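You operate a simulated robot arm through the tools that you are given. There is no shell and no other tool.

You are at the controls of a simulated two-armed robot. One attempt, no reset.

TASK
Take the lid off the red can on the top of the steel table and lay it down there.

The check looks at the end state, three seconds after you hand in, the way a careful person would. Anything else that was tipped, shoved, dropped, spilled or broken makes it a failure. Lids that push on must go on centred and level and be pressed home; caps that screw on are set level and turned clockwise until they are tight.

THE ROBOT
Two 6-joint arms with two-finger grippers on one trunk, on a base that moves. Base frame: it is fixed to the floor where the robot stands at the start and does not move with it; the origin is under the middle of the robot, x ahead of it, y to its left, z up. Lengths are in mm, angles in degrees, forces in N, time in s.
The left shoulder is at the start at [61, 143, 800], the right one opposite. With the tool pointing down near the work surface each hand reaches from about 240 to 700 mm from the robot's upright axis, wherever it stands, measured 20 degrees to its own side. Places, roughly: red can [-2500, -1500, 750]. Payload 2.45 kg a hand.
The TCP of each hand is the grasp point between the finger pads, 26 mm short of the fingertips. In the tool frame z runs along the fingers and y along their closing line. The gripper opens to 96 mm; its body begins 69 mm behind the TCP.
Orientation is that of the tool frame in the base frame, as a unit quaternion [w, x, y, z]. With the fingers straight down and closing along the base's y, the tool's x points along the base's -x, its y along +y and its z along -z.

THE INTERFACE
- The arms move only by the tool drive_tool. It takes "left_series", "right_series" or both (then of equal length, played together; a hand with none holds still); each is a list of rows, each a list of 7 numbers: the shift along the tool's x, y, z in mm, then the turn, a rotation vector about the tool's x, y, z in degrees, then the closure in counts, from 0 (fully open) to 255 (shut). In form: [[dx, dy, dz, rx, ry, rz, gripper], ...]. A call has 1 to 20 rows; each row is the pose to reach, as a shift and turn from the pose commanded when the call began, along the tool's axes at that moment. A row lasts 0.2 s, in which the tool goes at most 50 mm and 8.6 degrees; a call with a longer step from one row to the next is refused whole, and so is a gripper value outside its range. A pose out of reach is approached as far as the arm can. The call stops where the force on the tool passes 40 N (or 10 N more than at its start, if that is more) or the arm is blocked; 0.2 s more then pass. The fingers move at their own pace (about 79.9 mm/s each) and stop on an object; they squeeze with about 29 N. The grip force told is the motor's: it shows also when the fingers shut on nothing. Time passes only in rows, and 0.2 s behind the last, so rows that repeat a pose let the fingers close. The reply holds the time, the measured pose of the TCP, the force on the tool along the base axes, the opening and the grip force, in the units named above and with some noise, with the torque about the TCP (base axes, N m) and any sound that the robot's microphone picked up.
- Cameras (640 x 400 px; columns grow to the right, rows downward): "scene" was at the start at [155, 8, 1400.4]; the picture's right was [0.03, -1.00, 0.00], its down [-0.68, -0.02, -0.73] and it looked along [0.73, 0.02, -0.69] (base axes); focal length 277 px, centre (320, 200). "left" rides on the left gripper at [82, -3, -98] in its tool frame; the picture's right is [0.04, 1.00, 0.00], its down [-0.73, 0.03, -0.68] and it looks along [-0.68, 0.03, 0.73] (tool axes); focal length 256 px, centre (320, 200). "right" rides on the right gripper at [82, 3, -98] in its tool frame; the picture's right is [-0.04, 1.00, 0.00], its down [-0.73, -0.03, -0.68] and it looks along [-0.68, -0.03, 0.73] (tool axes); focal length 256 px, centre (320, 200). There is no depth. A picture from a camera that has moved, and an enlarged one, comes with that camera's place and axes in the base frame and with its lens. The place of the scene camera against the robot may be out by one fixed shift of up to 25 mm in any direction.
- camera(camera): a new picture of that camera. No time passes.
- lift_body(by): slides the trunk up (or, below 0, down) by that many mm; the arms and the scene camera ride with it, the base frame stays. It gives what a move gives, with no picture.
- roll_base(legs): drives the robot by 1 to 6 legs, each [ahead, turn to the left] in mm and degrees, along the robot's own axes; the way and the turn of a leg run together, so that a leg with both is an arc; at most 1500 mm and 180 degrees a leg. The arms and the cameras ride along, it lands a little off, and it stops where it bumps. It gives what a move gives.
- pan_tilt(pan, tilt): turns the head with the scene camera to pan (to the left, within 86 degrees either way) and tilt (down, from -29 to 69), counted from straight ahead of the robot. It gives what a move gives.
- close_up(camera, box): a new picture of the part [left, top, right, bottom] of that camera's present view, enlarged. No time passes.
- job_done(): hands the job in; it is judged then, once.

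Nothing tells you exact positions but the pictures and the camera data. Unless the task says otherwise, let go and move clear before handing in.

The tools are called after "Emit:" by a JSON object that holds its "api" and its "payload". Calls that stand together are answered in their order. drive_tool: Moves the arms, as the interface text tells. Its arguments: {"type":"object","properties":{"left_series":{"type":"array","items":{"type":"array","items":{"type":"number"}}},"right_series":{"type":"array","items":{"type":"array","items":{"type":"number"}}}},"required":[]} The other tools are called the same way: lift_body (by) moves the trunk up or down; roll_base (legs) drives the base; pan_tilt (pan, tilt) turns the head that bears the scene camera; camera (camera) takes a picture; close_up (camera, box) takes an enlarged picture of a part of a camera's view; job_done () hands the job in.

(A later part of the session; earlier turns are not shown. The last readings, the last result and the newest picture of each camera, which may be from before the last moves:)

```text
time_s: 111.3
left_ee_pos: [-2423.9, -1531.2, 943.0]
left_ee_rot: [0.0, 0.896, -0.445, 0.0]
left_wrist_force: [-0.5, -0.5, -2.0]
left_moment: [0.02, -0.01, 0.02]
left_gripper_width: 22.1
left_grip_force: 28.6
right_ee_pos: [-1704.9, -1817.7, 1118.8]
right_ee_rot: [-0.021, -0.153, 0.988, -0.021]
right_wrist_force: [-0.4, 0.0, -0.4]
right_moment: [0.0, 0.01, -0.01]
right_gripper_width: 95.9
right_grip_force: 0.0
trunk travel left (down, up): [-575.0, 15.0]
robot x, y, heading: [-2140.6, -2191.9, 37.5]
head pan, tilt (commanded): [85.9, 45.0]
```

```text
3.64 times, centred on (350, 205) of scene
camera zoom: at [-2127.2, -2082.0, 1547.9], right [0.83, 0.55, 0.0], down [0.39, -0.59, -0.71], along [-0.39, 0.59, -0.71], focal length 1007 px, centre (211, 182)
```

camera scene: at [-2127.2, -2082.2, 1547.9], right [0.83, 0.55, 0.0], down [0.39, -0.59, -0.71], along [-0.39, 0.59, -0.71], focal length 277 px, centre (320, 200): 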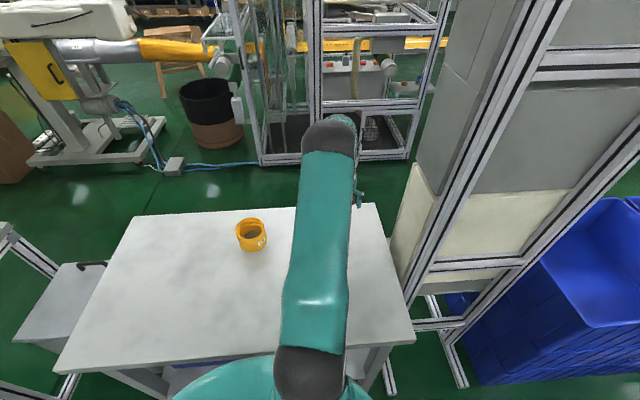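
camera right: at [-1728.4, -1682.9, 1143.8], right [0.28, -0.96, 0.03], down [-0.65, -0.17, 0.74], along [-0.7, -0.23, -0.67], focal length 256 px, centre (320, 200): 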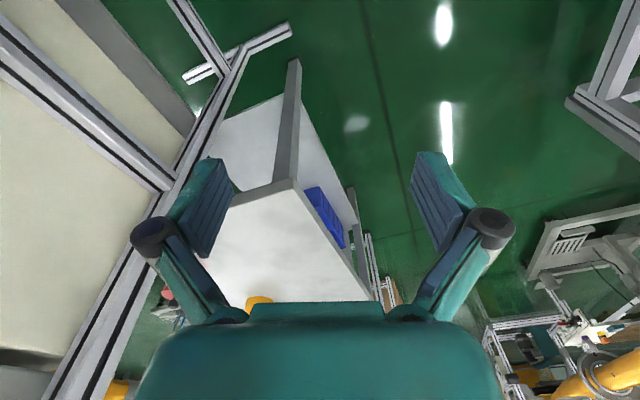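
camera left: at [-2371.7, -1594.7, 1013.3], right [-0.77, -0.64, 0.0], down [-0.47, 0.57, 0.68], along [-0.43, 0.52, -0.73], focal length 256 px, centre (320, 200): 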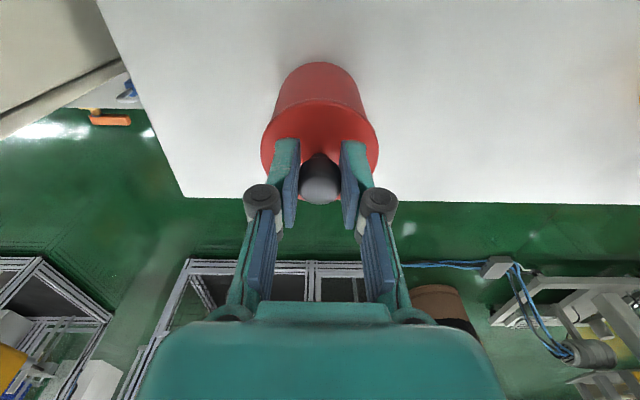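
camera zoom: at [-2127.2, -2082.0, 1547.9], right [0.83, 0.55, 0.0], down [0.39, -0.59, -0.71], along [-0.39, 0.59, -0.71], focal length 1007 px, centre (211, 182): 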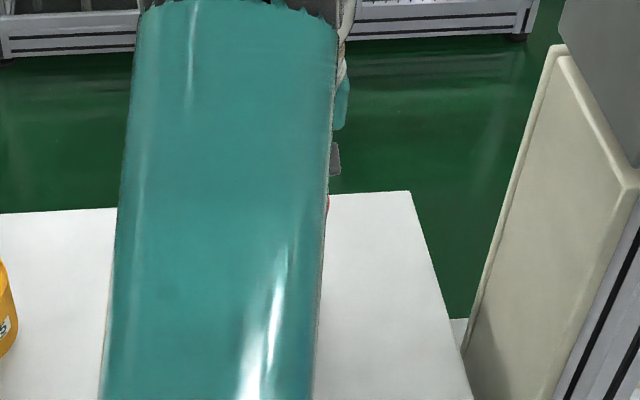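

The whole can came up with the lid: the lid sits tight, so I need the other hand to hold the can. I carry the can by its knob, upright, up and toward the robot, where the right hand can reach it.

Emit:
{"api": "drive_tool", "payload": {"left_series": [[0, 0, -25, 0, 0, 0, 255], [0, 0, -50, 0, 0, 0, 255], [0, 0, -75, 0, 0, 0, 255], [0, 0, -100, 0, 0, 0, 255], [25, 0, -100, 0, 0, 0, 255], [55, 0, -100, 0, 0, 0, 255], [85, 0, -100, 0, 0, 0, 255], [115, 0, -100, 0, 0, 0, 255], [145, 0, -100, 0, 0, 0, 255], [175, 0, -100, 0, 0, 0, 255], [205, 0, -100, 0, 0, 0, 255], [235, 0, -100, 0, 0, 0, 255], [265, 0, -100, 0, 0, 0, 255], [295, 0, -100, 0, 0, 0, 255], [320, 0, -100, 0, 0, 0, 255], [336, 0, -100, 0, 0, 0, 255], [336, 0, -100, 0, 0, 0, 255]]}}

Emit:
{"api": "camera", "payload": {"camera": "left"}}

Emit:
{"api": "camera", "payload": {"camera": "scene"}}

```text
time_s: 115.0
left_ee_pos: [-2219.6, -1800.6, 1042.2]
left_ee_rot: [0.0, 0.896, -0.444, -0.001]
left_wrist_force: [0.4, 0.3, -1.7]
left_moment: [0.0, 0.06, -0.02]
left_gripper_width: 21.8
left_grip_force: 29.2
right_ee_pos: [-1705.2, -1817.6, 1118.5]
right_ee_rot: [-0.022, -0.153, 0.988, -0.021]
right_wrist_force: [-0.5, -0.3, -0.2]
right_moment: [-0.01, 0.03, 0.02]
right_gripper_width: 95.9
right_grip_force: 0.1
trunk travel left (down, up): [-575.0, 15.0]
robot x, y, heading: [-2139.7, -2192.0, 37.4]
head pan, tilt (commanded): [85.9, 45.0]
```

```text
taken
camera left: at [-2167.5, -1864.4, 1140.8], right [-0.77, -0.64, 0.0], down [-0.47, 0.57, 0.68], along [-0.43, 0.52, -0.73], focal length 256 px, centre (320, 200)
```

left: 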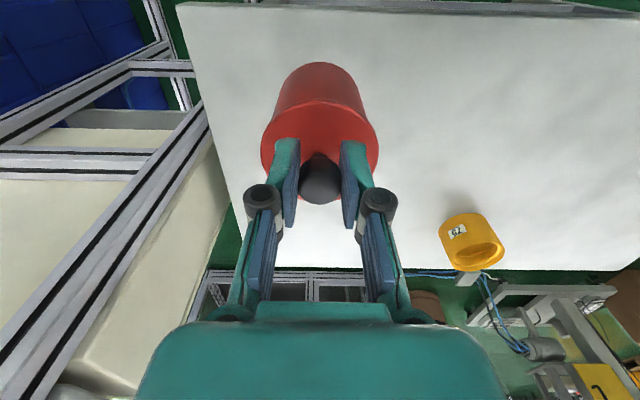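

```text
taken
camera scene: at [-2127.1, -2082.0, 1547.9], right [0.83, 0.55, 0.0], down [0.39, -0.59, -0.71], along [-0.39, 0.59, -0.71], focal length 277 px, centre (320, 200)
```

scene: 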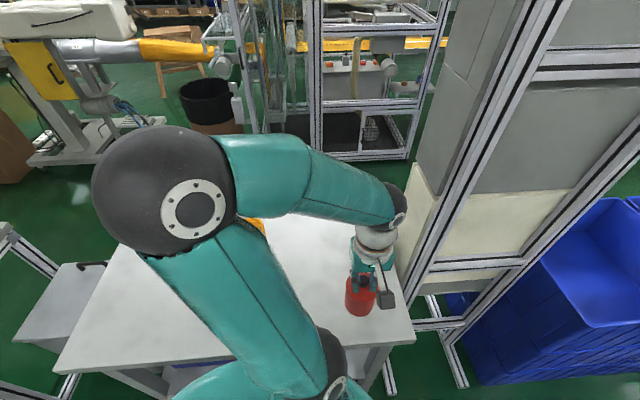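

The can hangs level in the left hand above the table edge. I bring it a bit forward and higher, to about 380 mm ahead and 240 mm left of the axis, to make room for the right hand.

Emit:
{"api": "drive_tool", "payload": {"left_series": [[13, -23, -7, 0, 0, 0, 255], [27, -47, -14, 0, 0, 0, 255], [42, -73, -21, 0, 0, 0, 255], [57, -99, -28, 0, 0, 0, 255], [72, -125, -35, 0, 0, 0, 255], [87, -151, -42, 0, 0, 0, 255], [102, -177, -49, 0, 0, 0, 255], [112, -195, -54, 0, 0, 0, 255], [119, -206, -58, 0, 0, 0, 255], [119, -206, -58, 0, 0, 0, 255]]}}

Emit:
{"api": "pan_tilt", "payload": {"pan": 40, "tilt": 45}}

Emit:
{"api": "camera", "payload": {"camera": "scene"}}

```text
time_s: 117.2
left_ee_pos: [-1984.2, -1769.4, 1101.0]
left_ee_rot: [0.0, 0.896, -0.443, -0.001]
left_wrist_force: [0.3, -0.2, -0.6]
left_moment: [0.0, 0.0, 0.0]
left_gripper_width: 22.1
left_grip_force: 29.0
right_ee_pos: [-1703.8, -1818.5, 1117.6]
right_ee_rot: [-0.022, -0.153, 0.988, -0.02]
right_wrist_force: [0.5, 0.8, 0.1]
right_moment: [0.06, -0.03, 0.0]
right_gripper_width: 95.9
right_grip_force: 0.0
trunk travel left (down, up): [-575.0, 15.0]
robot x, y, heading: [-2144.4, -2192.4, 37.6]
head pan, tilt (commanded): [85.9, 45.0]
```

```text
time_s: 118.3
left_ee_pos: [-1984.0, -1769.7, 1099.4]
left_ee_rot: [0.0, 0.895, -0.445, 0.0]
left_wrist_force: [0.1, 0.4, -1.4]
left_moment: [-0.04, 0.01, -0.01]
left_gripper_width: 21.9
left_grip_force: 29.2
right_ee_pos: [-1703.7, -1816.9, 1118.0]
right_ee_rot: [-0.021, -0.153, 0.988, -0.021]
right_wrist_force: [0.3, -0.1, -0.2]
right_moment: [0.01, -0.02, -0.01]
right_gripper_width: 95.9
right_grip_force: 0.1
trunk travel left (down, up): [-575.0, 15.0]
robot x, y, heading: [-2143.3, -2192.5, 37.5]
head pan, tilt (commanded): [40.0, 45.0]
```

```text
taken
camera scene: at [-2064.6, -2070.3, 1547.8], right [0.98, -0.21, 0.0], down [-0.15, -0.69, -0.71], along [0.15, 0.69, -0.71], focal length 277 px, centre (320, 200)
```

scene: 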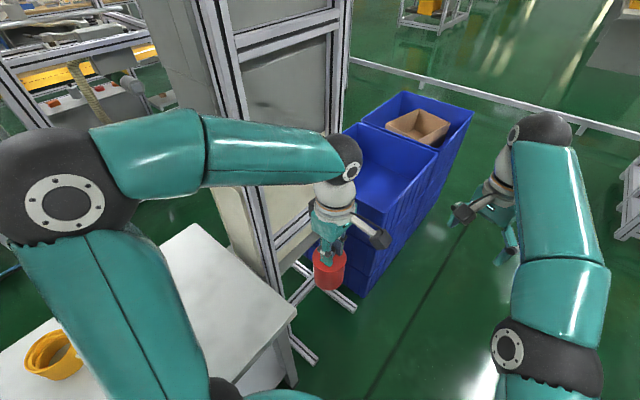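

The can hangs in front with space around it. I turn the right hand in place so that its fingers point to the left, level, ready to clasp the can body.

Emit:
{"api": "drive_tool", "payload": {"right_series": [[0, 0, 0, -4.9, -3.66, -5.03, 0], [0, 0, 0, -9.8, -7.3, -10.06, 0], [0, 0, 0, -14.7, -11, -15.1, 0], [0, 0, 0, -19.6, -14.6, -20.1, 0], [0, 0, 0, -24.5, -18.3, -25.1, 0], [0, 0, 0, -29.4, -22, -30.2, 0], [0, 0, 0, -34.3, -25.6, -35.2, 0], [0, 0, 0, -39.2, -29.3, -40.2, 0], [0, 0, 0, -44.1, -32.9, -45.3, 0], [0, 0, 0, -49.1, -36.6, -50.3, 0], [0, 0, 0, -54, -40.2, -55.3, 0], [0, 0, 0, -58.9, -43.9, -60.3, 0], [0, 0, 0, -63.8, -47.6, -65.4, 0], [0, 0, 0, -68.7, -51.2, -70.4, 0], [0, 0, 0, -73.6, -54.9, -75.4, 0], [0, 0, 0, -78.5, -58.5, -80.5, 0], [0, 0, 0, -83.4, -62.2, -85.5, 0]]}}

Emit:
{"api": "camera", "payload": {"camera": "scene"}}

Emit:
{"api": "camera", "payload": {"camera": "right"}}

```text
time_s: 121.9
left_ee_pos: [-1985.7, -1768.1, 1100.8]
left_ee_rot: [0.001, 0.896, -0.444, -0.001]
left_wrist_force: [0.1, 0.2, -1.1]
left_moment: [-0.05, -0.05, -0.01]
left_gripper_width: 21.8
left_grip_force: 28.7
right_ee_pos: [-1619.5, -1708.7, 1033.9]
right_ee_rot: [-0.284, 0.621, -0.425, -0.594]
right_wrist_force: [-0.3, 0.1, -0.8]
right_moment: [0.0, 0.02, -0.01]
right_gripper_width: 95.9
right_grip_force: 0.0
right hand out of reach, approached as far as the arm can: row 1, 2, 3, 4, 5, 6, 7, 8, 9, 10, 11, 12, 13, 14, 15, 16, 17
trunk travel left (down, up): [-575.0, 15.0]
robot x, y, heading: [-2144.7, -2192.5, 37.5]
head pan, tilt (commanded): [40.0, 45.0]
```

```text
taken
camera scene: at [-2065.5, -2069.1, 1547.8], right [0.98, -0.21, 0.0], down [-0.15, -0.69, -0.71], along [0.15, 0.69, -0.71], focal length 277 px, centre (320, 200)
```

scene: 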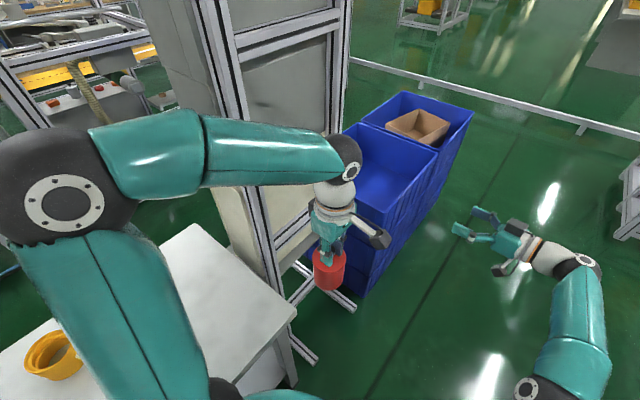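

```text
taken
camera right: at [-1579.3, -1811.4, 966.9], right [-0.86, -0.47, 0.19], down [0.41, -0.43, 0.8], along [-0.3, 0.77, 0.56], focal length 256 px, centre (320, 200)
```

right: 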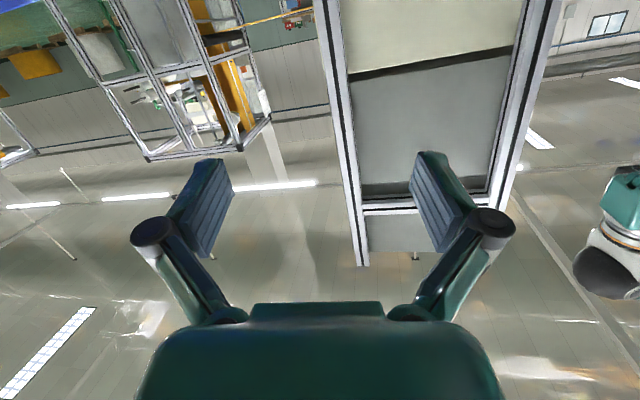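

The right hand now points left, but it got stretched far out. Before bringing it in I zoom in on the hanging can to measure its height.

Emit:
{"api": "close_up", "payload": {"camera": "scene", "box": [270, 200, 410, 310]}}

```text
3.64 times, centred on (340, 255) of scene
camera zoom: at [-2065.5, -2069.1, 1547.8], right [0.98, -0.21, 0.0], down [-0.15, -0.69, -0.71], along [0.15, 0.69, -0.71], focal length 1007 px, centre (247, 0)
```

zoom: 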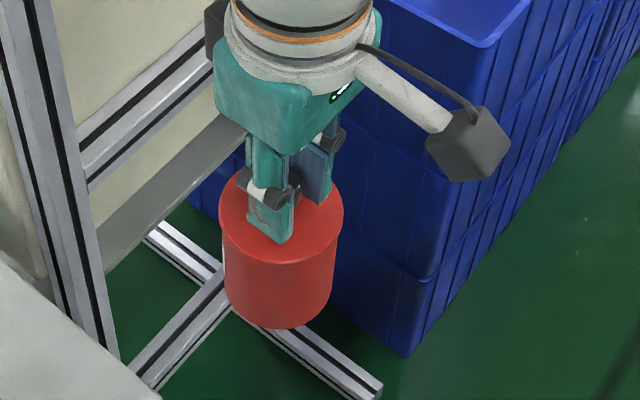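

The can is about 70–75 mm tall under a lid roughly 70 mm wide. I bring the right hand back level with the can, stopping with its fingertips well short of it.

Emit:
{"api": "drive_tool", "payload": {"right_series": [[7, 32, -1.6, -0.8, -0.7, -0.9, 0], [14, 64, -3.1, -1.6, -1.4, -1.9, 0], [20, 96, -4.7, -2.4, -2.1, -2.8, 0], [27, 128, -6.2, -3.2, -2.8, -3.7, 0], [34, 160, -7.8, -4, -3.5, -4.7, 0], [41, 192, -9.4, -4.8, -4.2, -5.6, 0], [48, 224, -10.9, -5.6, -4.9, -6.5, 0], [54, 256, -12.5, -6.4, -5.6, -7.4, 0], [61, 288, -14, -7.2, -6.3, -8.4, 0], [68, 320, -15.6, -8, -7, -9.3, 0], [68, 320, -15.6, -8, -7, -9.3, 0]]}}

Emit:
{"api": "camera", "payload": {"camera": "scene"}}

Emit:
{"api": "camera", "payload": {"camera": "right"}}

```text
time_s: 124.3
left_ee_pos: [-1984.9, -1769.7, 1099.6]
left_ee_rot: [0.0, 0.896, -0.445, -0.001]
left_wrist_force: [-0.8, -0.5, -2.0]
left_moment: [-0.01, -0.02, 0.0]
left_gripper_width: 22.0
left_grip_force: 28.7
right_ee_pos: [-1879.3, -1875.0, 1033.0]
right_ee_rot: [0.311, -0.634, 0.314, 0.635]
right_wrist_force: [-0.5, 0.5, 0.6]
right_moment: [-0.01, 0.0, 0.0]
right_gripper_width: 95.9
right_grip_force: 0.0
right hand out of reach, approached as far as the arm can: row 1, 2, 10, 11
trunk travel left (down, up): [-575.0, 15.0]
robot x, y, heading: [-2143.6, -2190.8, 37.5]
head pan, tilt (commanded): [40.0, 45.0]
```

```text
taken
camera scene: at [-2064.5, -2070.2, 1547.8], right [0.98, -0.21, 0.0], down [-0.15, -0.69, -0.71], along [0.15, 0.69, -0.71], focal length 277 px, centre (320, 200)
```

scene: 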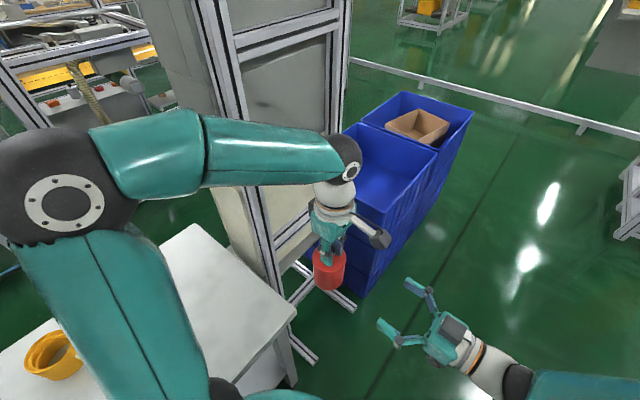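

```text
taken
camera right: at [-1821.5, -1955.2, 950.9], right [-0.79, -0.61, 0.04], down [0.44, -0.52, 0.73], along [-0.42, 0.6, 0.68], focal length 256 px, centre (320, 200)
```

right: 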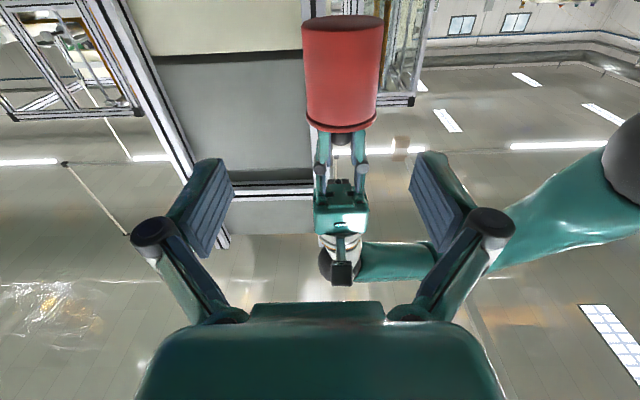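

The right hand is level and points straight at the can, which its camera sees from below. I zoom in to measure the body.

Emit:
{"api": "close_up", "payload": {"camera": "right", "box": [260, 0, 420, 160]}}

```text
2.50 times, centred on (340, 80) of right
camera zoom: at [-1821.5, -1955.2, 950.9], right [-0.79, -0.61, 0.04], down [0.44, -0.52, 0.73], along [-0.42, 0.6, 0.68], focal length 640 px, centre (270, 500)
```

zoom: 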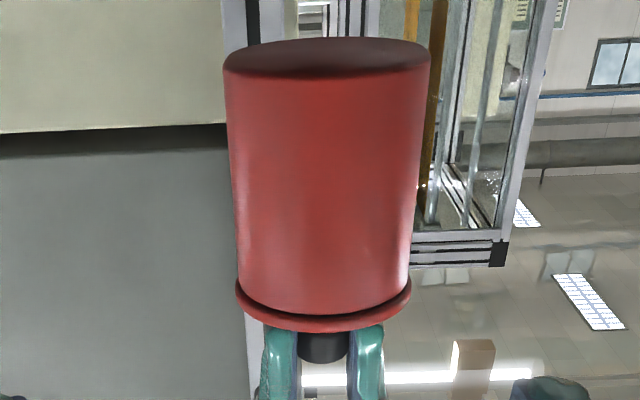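

The can's base is about 112 mm below the left TCP, body radius 33 mm, lid rim about 10 mm under the lid top. I shift the can 19.5 mm forward and 20 mm up so that the right hand will clasp it low on the body, then move the right hand in halfway.

Emit:
{"api": "drive_tool", "payload": {"left_series": [[0, -7, -7, 0, 0, 0, 255], [0, -14, -14, 0, 0, 0, 255], [0, -19.5, -20, 0, 0, 0, 255], [0, -19.5, -20, 0, 0, 0, 255], [0, -19.5, -20, 0, 0, 0, 255]], "right_series": [[0, 0, 0, 0, 0, 0, 0], [0, 0, 0, 0, 0, 0, 0], [0, 0, 0, 0, 0, 0, 0], [0, 0, 20, 0, 0, 0, 0], [0, 0, 40, 0, 0, 0, 0]]}}

Emit:
{"api": "camera", "payload": {"camera": "right"}}

Emit:
{"api": "camera", "payload": {"camera": "scene"}}

```text
time_s: 125.5
left_ee_pos: [-1968.5, -1759.3, 1120.7]
left_ee_rot: [0.0, 0.896, -0.445, 0.0]
left_wrist_force: [0.7, 0.3, -1.3]
left_moment: [0.0, -0.01, -0.02]
left_gripper_width: 22.1
left_grip_force: 28.6
right_ee_pos: [-1900.5, -1842.4, 1034.3]
right_ee_rot: [-0.31, 0.635, -0.314, -0.634]
right_wrist_force: [-1.2, 0.4, 0.4]
right_moment: [0.02, 0.03, 0.03]
right_gripper_width: 95.9
right_grip_force: 0.0
right hand out of reach, approached as far as the arm can: row 5
trunk travel left (down, up): [-575.0, 15.0]
robot x, y, heading: [-2140.7, -2192.9, 37.6]
head pan, tilt (commanded): [40.0, 45.0]
```

```text
taken
camera right: at [-1843.8, -1922.3, 952.1], right [-0.79, -0.61, 0.04], down [0.44, -0.52, 0.73], along [-0.43, 0.6, 0.68], focal length 256 px, centre (320, 200)
```

right: 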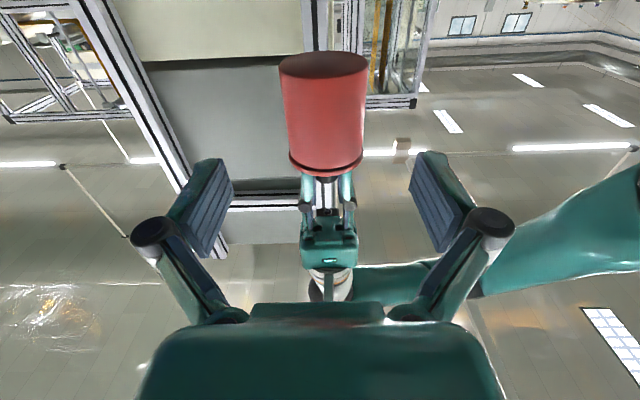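

```text
taken
camera scene: at [-2064.8, -2070.1, 1547.8], right [0.98, -0.21, 0.0], down [-0.15, -0.69, -0.71], along [0.15, 0.69, -0.71], focal length 277 px, centre (320, 200)
```

scene: 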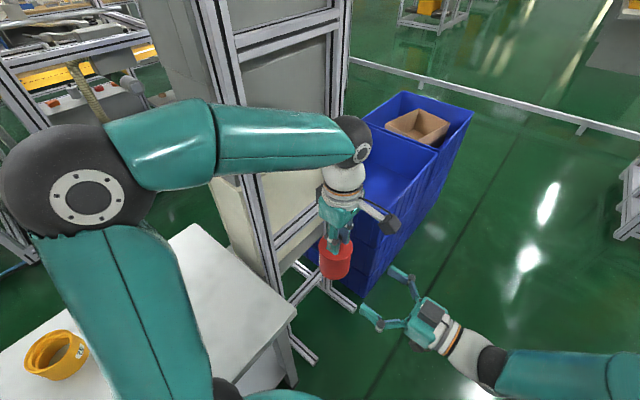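

The right arm is near its limit, so I bring the can to it instead: the left hand moves 107 mm to the right, between the open right fingers.

Emit:
{"api": "drive_tool", "payload": {"left_series": [[15, -0.5, 0, 0, 0, 0, 255], [30, -1, 0, 0, 0, 0, 255], [45, -1.5, 0, 0, 0, 0, 255], [60, -2, 0, 0, 0, 0, 255], [75, -2.5, 0, 0, 0, 0, 255], [75, -3.2, 0, 0, 0, 0, 255]]}}

Emit:
{"api": "camera", "payload": {"camera": "right"}}

Emit:
{"api": "close_up", "payload": {"camera": "scene", "box": [300, 180, 480, 380]}}

```text
time_s: 126.9
left_ee_pos: [-1920.0, -1815.5, 1120.5]
left_ee_rot: [0.001, 0.896, -0.445, -0.001]
left_wrist_force: [-0.6, 0.1, -1.6]
left_moment: [0.01, -0.02, -0.01]
left_gripper_width: 21.7
left_grip_force: 28.9
right_ee_pos: [-1900.1, -1842.2, 1034.3]
right_ee_rot: [0.311, -0.634, 0.314, 0.634]
right_wrist_force: [0.0, -1.0, -0.4]
right_moment: [-0.01, -0.01, 0.03]
right_gripper_width: 96.0
right_grip_force: 0.0
trunk travel left (down, up): [-575.0, 15.0]
robot x, y, heading: [-2137.9, -2190.5, 37.7]
head pan, tilt (commanded): [40.0, 45.0]
```

```text
taken
camera right: at [-1843.7, -1922.4, 952.1], right [-0.79, -0.61, 0.04], down [0.44, -0.52, 0.73], along [-0.43, 0.6, 0.68], focal length 256 px, centre (320, 200)
```

right: 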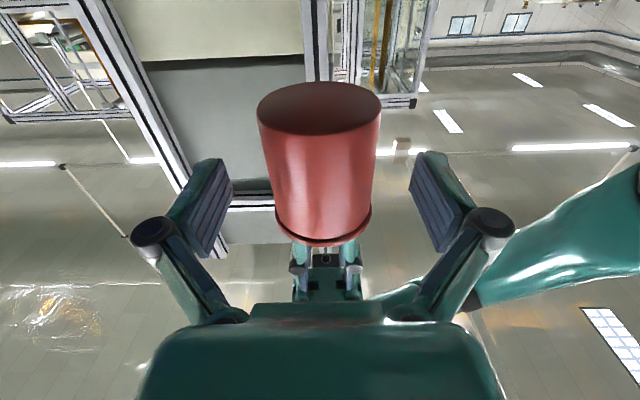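

```text
2.00 times, centred on (390, 280) of scene
camera zoom: at [-2064.8, -2070.2, 1547.8], right [0.98, -0.21, 0.0], down [-0.15, -0.69, -0.71], along [0.15, 0.69, -0.71], focal length 554 px, centre (180, 40)
```

zoom: 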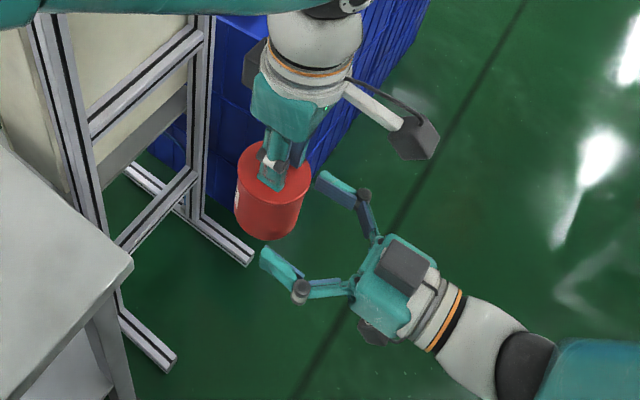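

The can is well centred between the right fingers. I move it the last 33 mm in and then close the right hand on the body.

Emit:
{"api": "drive_tool", "payload": {"left_series": [[11, 0.3, 0, 0, 0, 0, 255], [22, 0.5, 0, 0, 0, 0, 255], [33, 0.5, 0, 0, 0, 0, 255], [33, 0.5, 0, 0, 0, 0, 255]]}}

Emit:
{"api": "camera", "payload": {"camera": "right"}}

Emit:
{"api": "close_up", "payload": {"camera": "scene", "box": [300, 180, 480, 380]}}

```text
time_s: 127.9
left_ee_pos: [-1900.7, -1841.9, 1120.6]
left_ee_rot: [0.0, 0.896, -0.444, -0.001]
left_wrist_force: [-0.2, -0.7, -1.0]
left_moment: [-0.02, 0.02, 0.0]
left_gripper_width: 21.9
left_grip_force: 28.8
right_ee_pos: [-1900.2, -1841.1, 1034.3]
right_ee_rot: [0.31, -0.634, 0.314, 0.635]
right_wrist_force: [-0.1, 0.0, 0.6]
right_moment: [-0.01, 0.0, 0.01]
right_gripper_width: 95.8
right_grip_force: 0.1
trunk travel left (down, up): [-575.0, 15.0]
robot x, y, heading: [-2142.2, -2196.2, 37.5]
head pan, tilt (commanded): [40.0, 45.0]
```

```text
taken
camera right: at [-1843.7, -1922.4, 952.1], right [-0.79, -0.61, 0.04], down [0.44, -0.52, 0.73], along [-0.43, 0.6, 0.68], focal length 256 px, centre (320, 200)
```

right: 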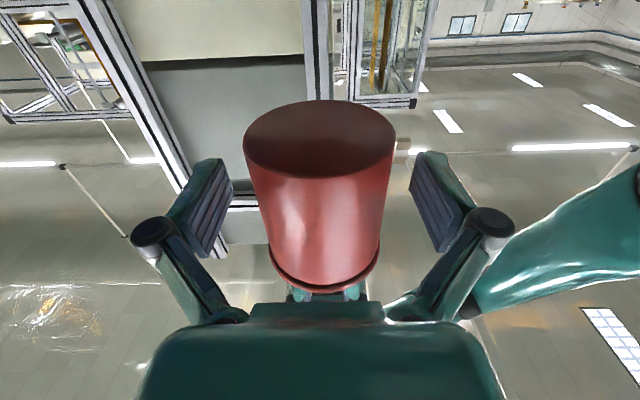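

```text
2.00 times, centred on (390, 280) of scene
camera zoom: at [-2064.8, -2070.2, 1547.8], right [0.98, -0.21, 0.0], down [-0.15, -0.69, -0.71], along [0.15, 0.69, -0.71], focal length 554 px, centre (180, 40)
```

zoom: 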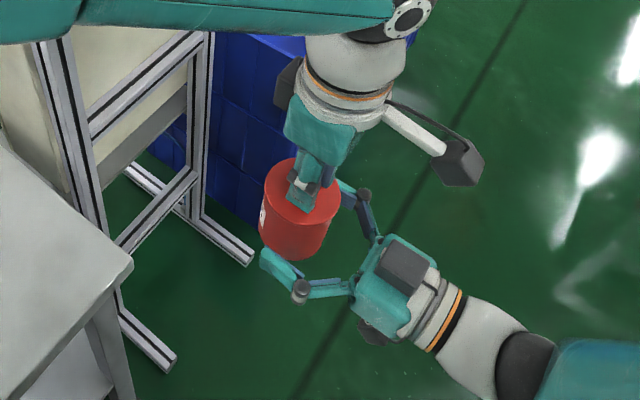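

Both hands line up on the can axis. I close the right hand on the body while the left keeps the knob.

Emit:
{"api": "drive_tool", "payload": {"right_series": [[0, 0, 0, 0, 0, 0, 255], [0, 0, 0, 0, 0, 0, 255], [0, 0, 0, 0, 0, 0, 255], [0, 0, 0, 0, 0, 0, 255], [0, 0, 0, 0, 0, 0, 255]]}}

Emit:
{"api": "camera", "payload": {"camera": "right"}}

```text
time_s: 129.1
left_ee_pos: [-1901.9, -1841.7, 1119.3]
left_ee_rot: [0.001, 0.896, -0.445, -0.001]
left_wrist_force: [0.2, 1.1, -1.1]
left_moment: [0.02, 0.0, 0.02]
left_gripper_width: 21.6
left_grip_force: 28.8
right_ee_pos: [-1900.8, -1840.7, 1034.0]
right_ee_rot: [0.31, -0.634, 0.314, 0.635]
right_wrist_force: [-0.1, 0.9, -0.2]
right_moment: [-0.02, 0.0, -0.01]
right_gripper_width: 66.5
right_grip_force: 28.9
trunk travel left (down, up): [-575.0, 15.0]
robot x, y, heading: [-2142.0, -2190.5, 37.8]
head pan, tilt (commanded): [40.0, 45.0]
heard: snap
```

```text
taken
camera right: at [-1843.6, -1922.5, 952.0], right [-0.79, -0.61, 0.04], down [0.44, -0.52, 0.73], along [-0.43, 0.6, 0.68], focal length 256 px, centre (320, 200)
```

right: 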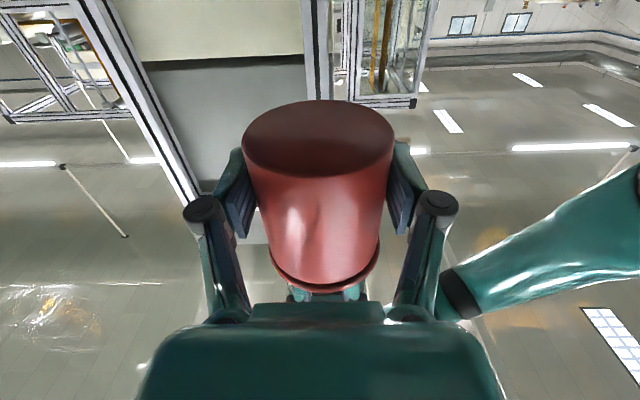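

The right hand holds the body at 66.5 mm and I heard a snap, likely the lid seat letting go. I now pull the left hand up slowly in small steps.

Emit:
{"api": "drive_tool", "payload": {"left_series": [[0, 0, -1.5, 0, 0, 0, 255], [0, 0, -3, 0, 0, 0, 255], [0, 0, -4.5, 0, 0, 0, 255], [0, 0, -6, 0, 0, 0, 255], [0, 0, -8, 0, 0, 0, 255], [0, 0, -10, 0, 0, 0, 255]]}}

Emit:
{"api": "camera", "payload": {"camera": "right"}}

Emit:
{"api": "close_up", "payload": {"camera": "scene", "box": [320, 200, 460, 350]}}

```text
time_s: 130.5
left_ee_pos: [-1899.5, -1841.9, 1129.5]
left_ee_rot: [0.0, 0.896, -0.445, 0.0]
left_wrist_force: [-0.2, 0.3, -0.5]
left_moment: [0.01, -0.01, 0.0]
left_gripper_width: 21.8
left_grip_force: 29.4
right_ee_pos: [-1900.4, -1842.3, 1035.0]
right_ee_rot: [0.31, -0.635, 0.314, 0.635]
right_wrist_force: [-0.1, 0.6, -0.3]
right_moment: [-0.05, -0.04, 0.02]
right_gripper_width: 66.0
right_grip_force: 29.0
trunk travel left (down, up): [-575.0, 15.0]
robot x, y, heading: [-2141.3, -2191.6, 37.7]
head pan, tilt (commanded): [40.0, 45.0]
```

```text
taken
camera right: at [-1843.6, -1922.6, 952.1], right [-0.79, -0.61, 0.04], down [0.44, -0.52, 0.73], along [-0.43, 0.6, 0.68], focal length 256 px, centre (320, 200)
```

right: 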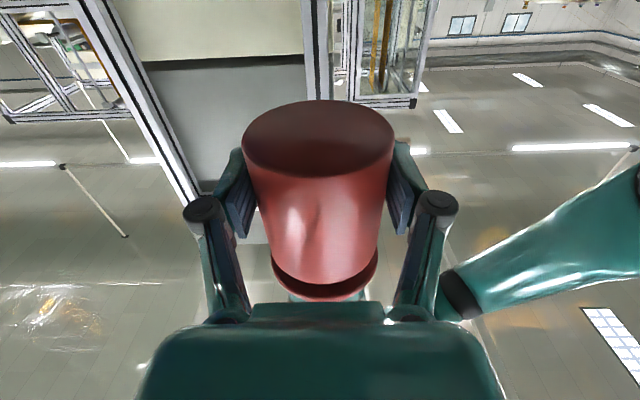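

```text
2.67 times, centred on (390, 275) of scene
camera zoom: at [-2064.6, -2070.4, 1547.9], right [0.98, -0.21, 0.0], down [-0.15, -0.69, -0.71], along [0.15, 0.69, -0.71], focal length 738 px, centre (133, 0)
```

zoom: 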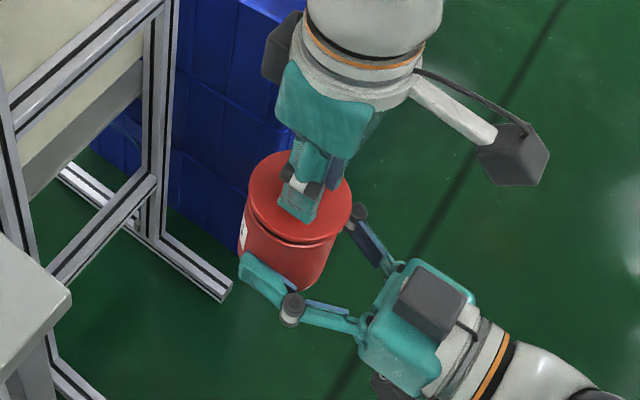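

The lid is coming off: the gap shows in both views with no force. I lift the lid 50 mm clear.

Emit:
{"api": "drive_tool", "payload": {"left_series": [[0, 0, -5, 0, 0, 0, 255], [0, 0, -12, 0, 0, 0, 255], [0, 0, -22, 0, 0, 0, 255], [0, 0, -36, 0, 0, 0, 255], [0, 0, -50, 0, 0, 0, 255], [0, 0, -60, 0, 0, 0, 255]]}}

Emit:
{"api": "camera", "payload": {"camera": "scene"}}

Emit:
{"api": "camera", "payload": {"camera": "right"}}

Emit:
{"api": "close_up", "payload": {"camera": "scene", "box": [320, 180, 480, 350]}}

```text
time_s: 131.9
left_ee_pos: [-1899.0, -1842.1, 1189.8]
left_ee_rot: [0.001, 0.896, -0.445, -0.001]
left_wrist_force: [-0.1, -0.2, -0.2]
left_moment: [0.0, 0.02, -0.05]
left_gripper_width: 21.8
left_grip_force: 28.8
right_ee_pos: [-1901.0, -1842.0, 1033.2]
right_ee_rot: [0.311, -0.634, 0.314, 0.634]
right_wrist_force: [0.0, -0.3, -0.1]
right_moment: [0.0, 0.02, 0.03]
right_gripper_width: 66.2
right_grip_force: 28.9
trunk travel left (down, up): [-575.0, 15.0]
robot x, y, heading: [-2141.4, -2190.5, 37.8]
head pan, tilt (commanded): [40.0, 45.0]
```

```text
taken
camera scene: at [-2064.7, -2070.5, 1547.9], right [0.98, -0.21, 0.0], down [-0.15, -0.69, -0.71], along [0.15, 0.69, -0.71], focal length 277 px, centre (320, 200)
```

scene: 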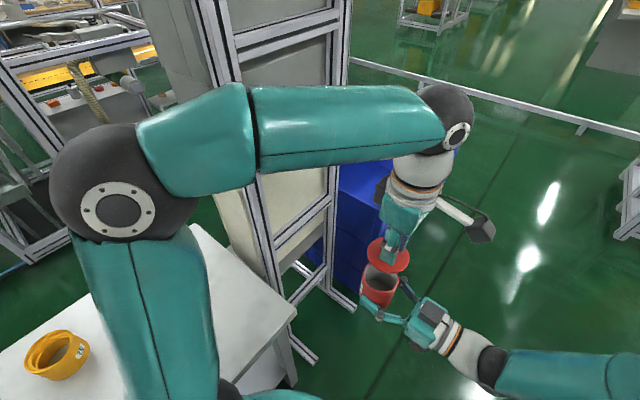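

```text
taken
camera right: at [-1843.6, -1922.6, 952.1], right [-0.79, -0.61, 0.04], down [0.44, -0.52, 0.73], along [-0.43, 0.6, 0.68], focal length 256 px, centre (320, 200)
```

right: 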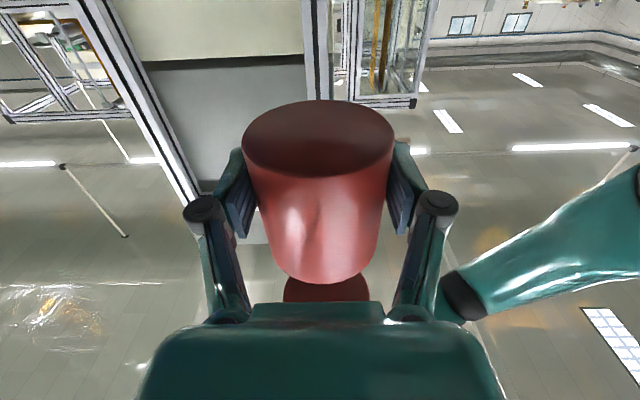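

```text
2.35 times, centred on (400, 265) of scene
camera zoom: at [-2064.7, -2070.5, 1547.9], right [0.98, -0.21, 0.0], down [-0.15, -0.69, -0.71], along [0.15, 0.69, -0.71], focal length 651 px, centre (132, 47)
```

zoom: 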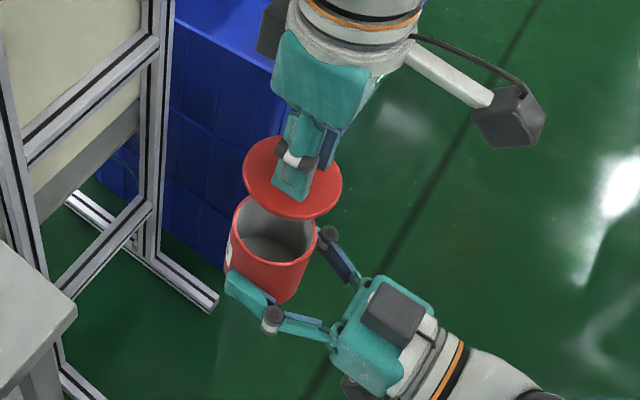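

The lid is off and the right hand holds the open can. Now the left hand takes the lid back over the table to a free spot near (-2351,-1722), staying high.

Emit:
{"api": "drive_tool", "payload": {"left_series": [[-25.5, 25.2, 4.4, 0, 0, 0, 255], [-50.9, 50.5, 8.9, 0, 0, 0, 255], [-76.4, 75.7, 13.3, 0, 0, 0, 255], [-101.9, 101, 17.8, 0, 0, 0, 255], [-127.3, 126.2, 22.2, 0, 0, 0, 255], [-152.8, 151.5, 26.7, 0, 0, 0, 255], [-178.3, 176.7, 31.1, 0, 0, 0, 255], [-203.7, 202, 35.6, 0, 0, 0, 255], [-229.2, 227.2, 40, 0, 0, 0, 255], [-249.1, 235.9, 68.6, 0, 0, 0, 255], [-269.1, 244.7, 97.1, 0, 0, 0, 255], [-289, 253.4, 125.7, 0, 0, 0, 255], [-309, 262.1, 154.3, 0, 0, 0, 255], [-328.9, 270.8, 182.9, 0, 0, 0, 255], [-348.9, 279.6, 211.4, 0, 0, 0, 255], [-368.8, 288.3, 240, 0, 0, 0, 255], [-368.8, 288.3, 240, 0, 0, 0, 255]]}}

Emit:
{"api": "pan_tilt", "payload": {"pan": 75, "tilt": 45}}

Emit:
{"api": "camera", "payload": {"camera": "scene"}}

Emit:
{"api": "camera", "payload": {"camera": "left"}}

```text
time_s: 135.5
left_ee_pos: [-2356.4, -1723.4, 950.4]
left_ee_rot: [0.0, 0.896, -0.445, -0.001]
left_wrist_force: [-0.3, -0.6, -0.2]
left_moment: [0.0, 0.01, -0.04]
left_gripper_width: 21.9
left_grip_force: 28.5
right_ee_pos: [-1900.6, -1842.5, 1034.5]
right_ee_rot: [0.31, -0.635, 0.313, 0.635]
right_wrist_force: [0.1, 0.3, -0.6]
right_moment: [-0.01, -0.04, 0.01]
right_gripper_width: 66.1
right_grip_force: 28.5
trunk travel left (down, up): [-575.0, 15.0]
robot x, y, heading: [-2142.8, -2191.6, 37.8]
head pan, tilt (commanded): [40.0, 45.0]
```

```text
time_s: 136.5
left_ee_pos: [-2355.3, -1722.3, 949.8]
left_ee_rot: [0.002, 0.896, -0.445, 0.0]
left_wrist_force: [0.7, 0.0, 0.1]
left_moment: [0.02, 0.0, 0.02]
left_gripper_width: 22.0
left_grip_force: 29.1
right_ee_pos: [-1901.0, -1843.1, 1034.9]
right_ee_rot: [0.312, -0.634, 0.313, 0.634]
right_wrist_force: [0.4, 0.0, 0.6]
right_moment: [-0.01, -0.02, -0.03]
right_gripper_width: 66.1
right_grip_force: 28.9
trunk travel left (down, up): [-575.0, 15.0]
robot x, y, heading: [-2144.0, -2195.4, 37.8]
head pan, tilt (commanded): [75.0, 45.0]
```

```text
taken
camera scene: at [-2113.6, -2074.8, 1547.9], right [0.92, 0.38, 0.0], down [0.27, -0.65, -0.71], along [-0.27, 0.65, -0.71], focal length 277 px, centre (320, 200)
```

scene: 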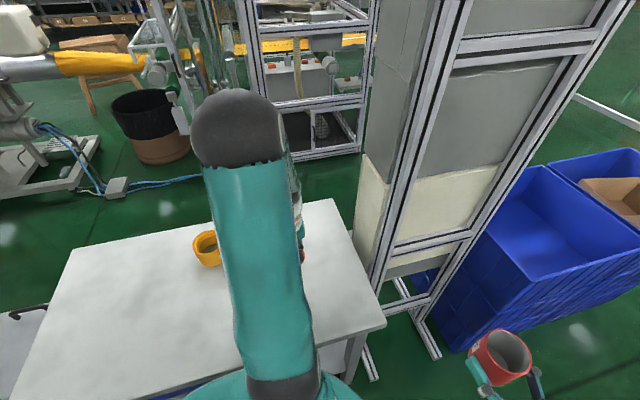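

```text
taken
camera left: at [-2303.4, -1785.7, 1049.8], right [-0.77, -0.64, 0.0], down [-0.47, 0.57, 0.68], along [-0.43, 0.52, -0.73], focal length 256 px, centre (320, 200)
```

left: 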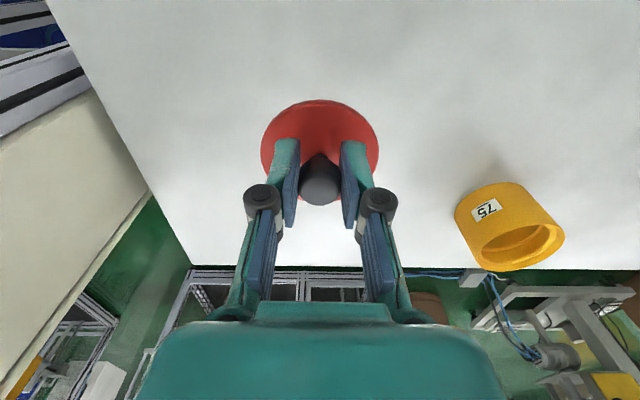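

The lid hangs over a clear part of the table. I lower it to just above the surface.

Emit:
{"api": "drive_tool", "payload": {"left_series": [[0, 0, 25, 0, 0, 0, 255], [0, 0, 50, 0, 0, 0, 255], [0, 0, 72, 0, 0, 0, 255], [0, 0, 86, 0, 0, 0, 255], [0, 0, 92, 0, 0, 0, 255], [0, 0, 92, 0, 0, 0, 255]]}}

Emit:
{"api": "close_up", "payload": {"camera": "left", "box": [220, 40, 420, 220]}}

```text
time_s: 137.9
left_ee_pos: [-2353.1, -1722.6, 858.1]
left_ee_rot: [0.001, 0.896, -0.445, -0.001]
left_wrist_force: [0.1, -0.2, 0.1]
left_moment: [0.0, -0.03, 0.05]
left_gripper_width: 21.8
left_grip_force: 28.5
right_ee_pos: [-1901.7, -1841.6, 1034.1]
right_ee_rot: [0.31, -0.635, 0.313, 0.635]
right_wrist_force: [-0.7, -0.5, -0.4]
right_moment: [-0.02, -0.03, 0.0]
right_gripper_width: 66.2
right_grip_force: 29.2
trunk travel left (down, up): [-575.0, 15.0]
robot x, y, heading: [-2141.9, -2195.3, 37.7]
head pan, tilt (commanded): [75.0, 45.0]
```

```text
2.22 times, centred on (320, 130) of left
camera zoom: at [-2301.5, -1786.0, 957.9], right [-0.77, -0.64, 0.0], down [-0.47, 0.57, 0.68], along [-0.43, 0.52, -0.73], focal length 569 px, centre (320, 356)
```

zoom: 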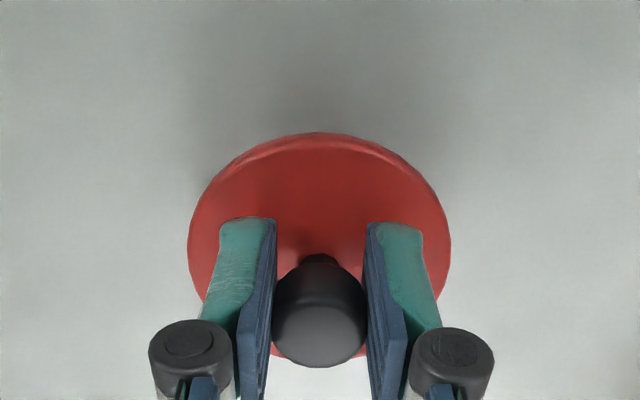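

No contact yet at TCP z 858. I lower in small steps, checking the force.

Emit:
{"api": "drive_tool", "payload": {"left_series": [[0, 0, 2, 0, 0, 0, 255], [0, 0, 4, 0, 0, 0, 255], [0, 0, 6, 0, 0, 0, 255], [0, 0, 8, 0, 0, 0, 255]]}}

```text
time_s: 138.9
left_ee_pos: [-2351.9, -1723.3, 850.9]
left_ee_rot: [0.001, 0.896, -0.444, 0.0]
left_wrist_force: [-0.3, 0.0, -0.6]
left_moment: [-0.01, -0.01, 0.04]
left_gripper_width: 21.8
left_grip_force: 29.0
right_ee_pos: [-1901.1, -1841.8, 1034.3]
right_ee_rot: [0.311, -0.634, 0.314, 0.635]
right_wrist_force: [-0.3, 0.2, 0.5]
right_moment: [0.03, 0.06, -0.01]
right_gripper_width: 66.2
right_grip_force: 28.8
trunk travel left (down, up): [-575.0, 15.0]
robot x, y, heading: [-2143.6, -2190.3, 37.9]
head pan, tilt (commanded): [75.0, 45.0]
```

Emit:
{"api": "drive_tool", "payload": {"left_series": [[0, 0, 1, 0, 0, 0, 255], [0, 0, 2, 0, 0, 0, 255], [0, 0, 3, 0, 0, 0, 255], [0, 0, 3, 0, 0, 0, 255]]}}

```text
time_s: 139.9
left_ee_pos: [-2352.6, -1722.6, 845.5]
left_ee_rot: [0.001, 0.895, -0.445, 0.0]
left_wrist_force: [0.4, 0.9, 0.3]
left_moment: [-0.02, -0.03, 0.0]
left_gripper_width: 21.8
left_grip_force: 28.9
right_ee_pos: [-1900.3, -1842.1, 1033.7]
right_ee_rot: [0.312, -0.634, 0.313, 0.634]
right_wrist_force: [-0.3, -0.3, 0.0]
right_moment: [-0.01, 0.0, -0.01]
right_gripper_width: 66.1
right_grip_force: 28.5
trunk travel left (down, up): [-575.0, 15.0]
robot x, y, heading: [-2140.1, -2195.0, 37.7]
head pan, tilt (commanded): [75.0, 45.0]
```

Still no contact at about z 846; I keep lowering in 1 mm steps.

Emit:
{"api": "drive_tool", "payload": {"left_series": [[0, 0, 1, 0, 0, 0, 255], [0, 0, 2, 0, 0, 0, 255], [0, 0, 2, 0, 0, 0, 255]]}}

Emit:
{"api": "close_up", "payload": {"camera": "left", "box": [220, 40, 420, 220]}}

```text
time_s: 140.7
left_ee_pos: [-2353.5, -1724.4, 846.1]
left_ee_rot: [0.001, 0.896, -0.444, -0.001]
left_wrist_force: [0.5, -0.1, -0.1]
left_moment: [0.01, 0.01, 0.0]
left_gripper_width: 21.8
left_grip_force: 29.3
right_ee_pos: [-1900.9, -1842.6, 1034.5]
right_ee_rot: [0.311, -0.634, 0.313, 0.634]
right_wrist_force: [0.2, 0.1, 0.6]
right_moment: [0.0, -0.03, -0.02]
right_gripper_width: 65.9
right_grip_force: 28.9
trunk travel left (down, up): [-575.0, 15.0]
robot x, y, heading: [-2141.6, -2190.7, 37.4]
head pan, tilt (commanded): [75.0, 45.0]
```

```text
2.22 times, centred on (320, 130) of left
camera zoom: at [-2301.5, -1786.9, 944.6], right [-0.77, -0.64, 0.0], down [-0.47, 0.57, 0.68], along [-0.43, 0.52, -0.73], focal length 569 px, centre (320, 356)
```

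zoom: 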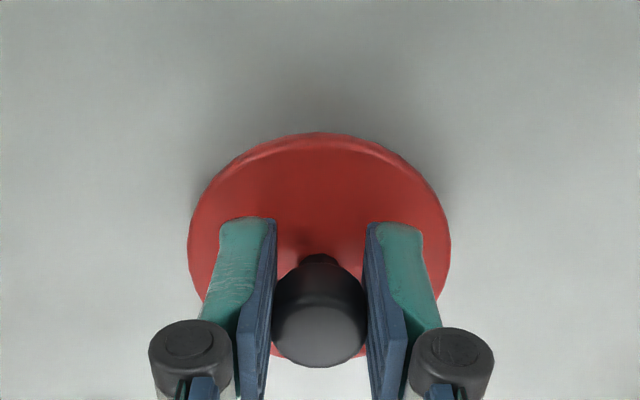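

The shadow closes in on the rim but there is no contact yet. I lower a little further.

Emit:
{"api": "drive_tool", "payload": {"left_series": [[0, 0, 1, 0, 0, 0, 255], [0, 0, 2, 0, 0, 0, 255], [0, 0, 3, 0, 0, 0, 255], [0, 0, 3, 0, 0, 0, 255]]}}

```text
time_s: 141.7
left_ee_pos: [-2352.7, -1723.6, 841.9]
left_ee_rot: [0.0, 0.896, -0.445, 0.0]
left_wrist_force: [-0.2, -0.6, -0.3]
left_moment: [0.0, -0.04, 0.03]
left_gripper_width: 22.2
left_grip_force: 29.0
right_ee_pos: [-1900.6, -1842.1, 1034.4]
right_ee_rot: [0.311, -0.634, 0.313, 0.634]
right_wrist_force: [-0.2, -1.3, 1.0]
right_moment: [-0.03, -0.03, -0.01]
right_gripper_width: 66.3
right_grip_force: 28.8
trunk travel left (down, up): [-575.0, 15.0]
robot x, y, heading: [-2140.5, -2193.3, 37.8]
head pan, tilt (commanded): [75.0, 45.0]
```

Emit:
{"api": "drive_tool", "payload": {"left_series": [[0, 0, 1, 0, 0, 0, 255], [0, 0, 2, 0, 0, 0, 255], [0, 0, 2, 0, 0, 0, 255]]}}

Emit:
{"api": "close_up", "payload": {"camera": "left", "box": [220, 40, 420, 220]}}

```text
time_s: 142.5
left_ee_pos: [-2353.2, -1722.8, 839.8]
left_ee_rot: [0.001, 0.895, -0.445, 0.0]
left_wrist_force: [0.3, 0.7, 0.4]
left_moment: [0.04, 0.03, -0.03]
left_gripper_width: 21.8
left_grip_force: 29.1
right_ee_pos: [-1900.7, -1841.3, 1034.9]
right_ee_rot: [0.31, -0.635, 0.312, 0.635]
right_wrist_force: [-0.5, 0.0, -0.1]
right_moment: [-0.02, 0.02, 0.05]
right_gripper_width: 66.2
right_grip_force: 29.1
trunk travel left (down, up): [-575.0, 15.0]
robot x, y, heading: [-2143.4, -2191.4, 37.8]
head pan, tilt (commanded): [75.0, 45.0]
```

```text
2.22 times, centred on (320, 130) of left
camera zoom: at [-2301.6, -1786.6, 939.5], right [-0.77, -0.64, 0.0], down [-0.47, 0.57, 0.68], along [-0.43, 0.52, -0.73], focal length 569 px, centre (320, 356)
```

zoom: 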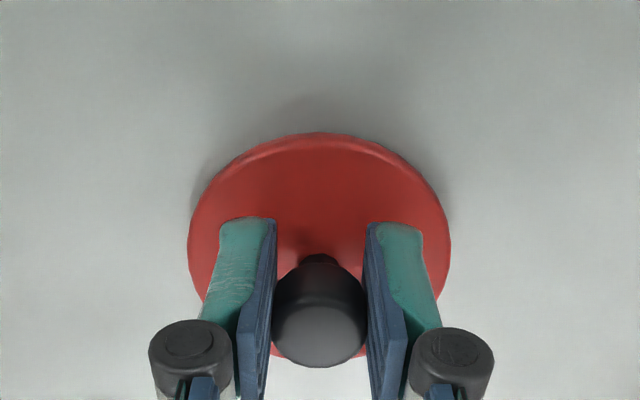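

The shadow hugs the rim more closely but still no load. I continue in 1 mm steps.

Emit:
{"api": "drive_tool", "payload": {"left_series": [[0, 0, 1, 0, 0, 0, 255], [0, 0, 2, 0, 0, 0, 255], [0, 0, 3, 0, 0, 0, 255], [0, 0, 3, 0, 0, 0, 255]]}}

```text
time_s: 143.5
left_ee_pos: [-2354.6, -1723.6, 837.1]
left_ee_rot: [0.0, 0.895, -0.445, -0.001]
left_wrist_force: [0.6, -0.8, 5.2]
left_moment: [0.03, 0.0, -0.02]
left_gripper_width: 21.9
left_grip_force: 29.3
right_ee_pos: [-1901.2, -1842.2, 1034.9]
right_ee_rot: [0.311, -0.635, 0.312, 0.635]
right_wrist_force: [-0.2, -0.3, -1.2]
right_moment: [-0.04, 0.0, -0.02]
right_gripper_width: 66.0
right_grip_force: 28.8
trunk travel left (down, up): [-575.0, 15.0]
robot x, y, heading: [-2141.0, -2193.7, 37.6]
head pan, tilt (commanded): [75.0, 45.0]
```

The lid has touched down, with 5 N on it. I open the fingers gently and lift straight up.

Emit:
{"api": "drive_tool", "payload": {"left_series": [[0, 0, -0.5, 0, 0, 0, 190], [0, 0, -0.5, 0, 0, 0, 170], [0, 0, -0.5, 0, 0, 0, 140], [0, 0, -0.5, 0, 0, 0, 100], [0, 0, -0.5, 0, 0, 0, 100]]}}

Emit:
{"api": "camera", "payload": {"camera": "left"}}

```text
time_s: 144.7
left_ee_pos: [-2354.1, -1723.5, 836.9]
left_ee_rot: [0.001, 0.896, -0.445, -0.001]
left_wrist_force: [0.2, 0.3, -0.5]
left_moment: [0.0, 0.02, 0.03]
left_gripper_width: 58.4
left_grip_force: 0.1
right_ee_pos: [-1900.4, -1841.1, 1034.6]
right_ee_rot: [0.311, -0.635, 0.313, 0.635]
right_wrist_force: [0.0, -0.5, -0.2]
right_moment: [-0.02, -0.03, 0.0]
right_gripper_width: 66.1
right_grip_force: 28.7
trunk travel left (down, up): [-575.0, 15.0]
robot x, y, heading: [-2142.1, -2195.5, 37.6]
head pan, tilt (commanded): [75.0, 45.0]
```

```text
taken
camera left: at [-2302.0, -1786.3, 936.8], right [-0.77, -0.64, 0.0], down [-0.47, 0.57, 0.68], along [-0.43, 0.52, -0.73], focal length 256 px, centre (320, 200)
```

left: 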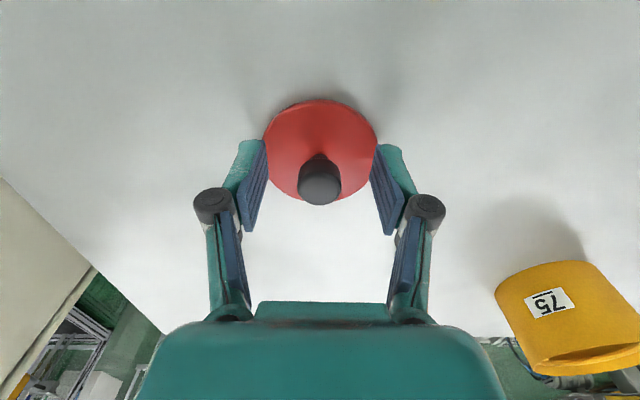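

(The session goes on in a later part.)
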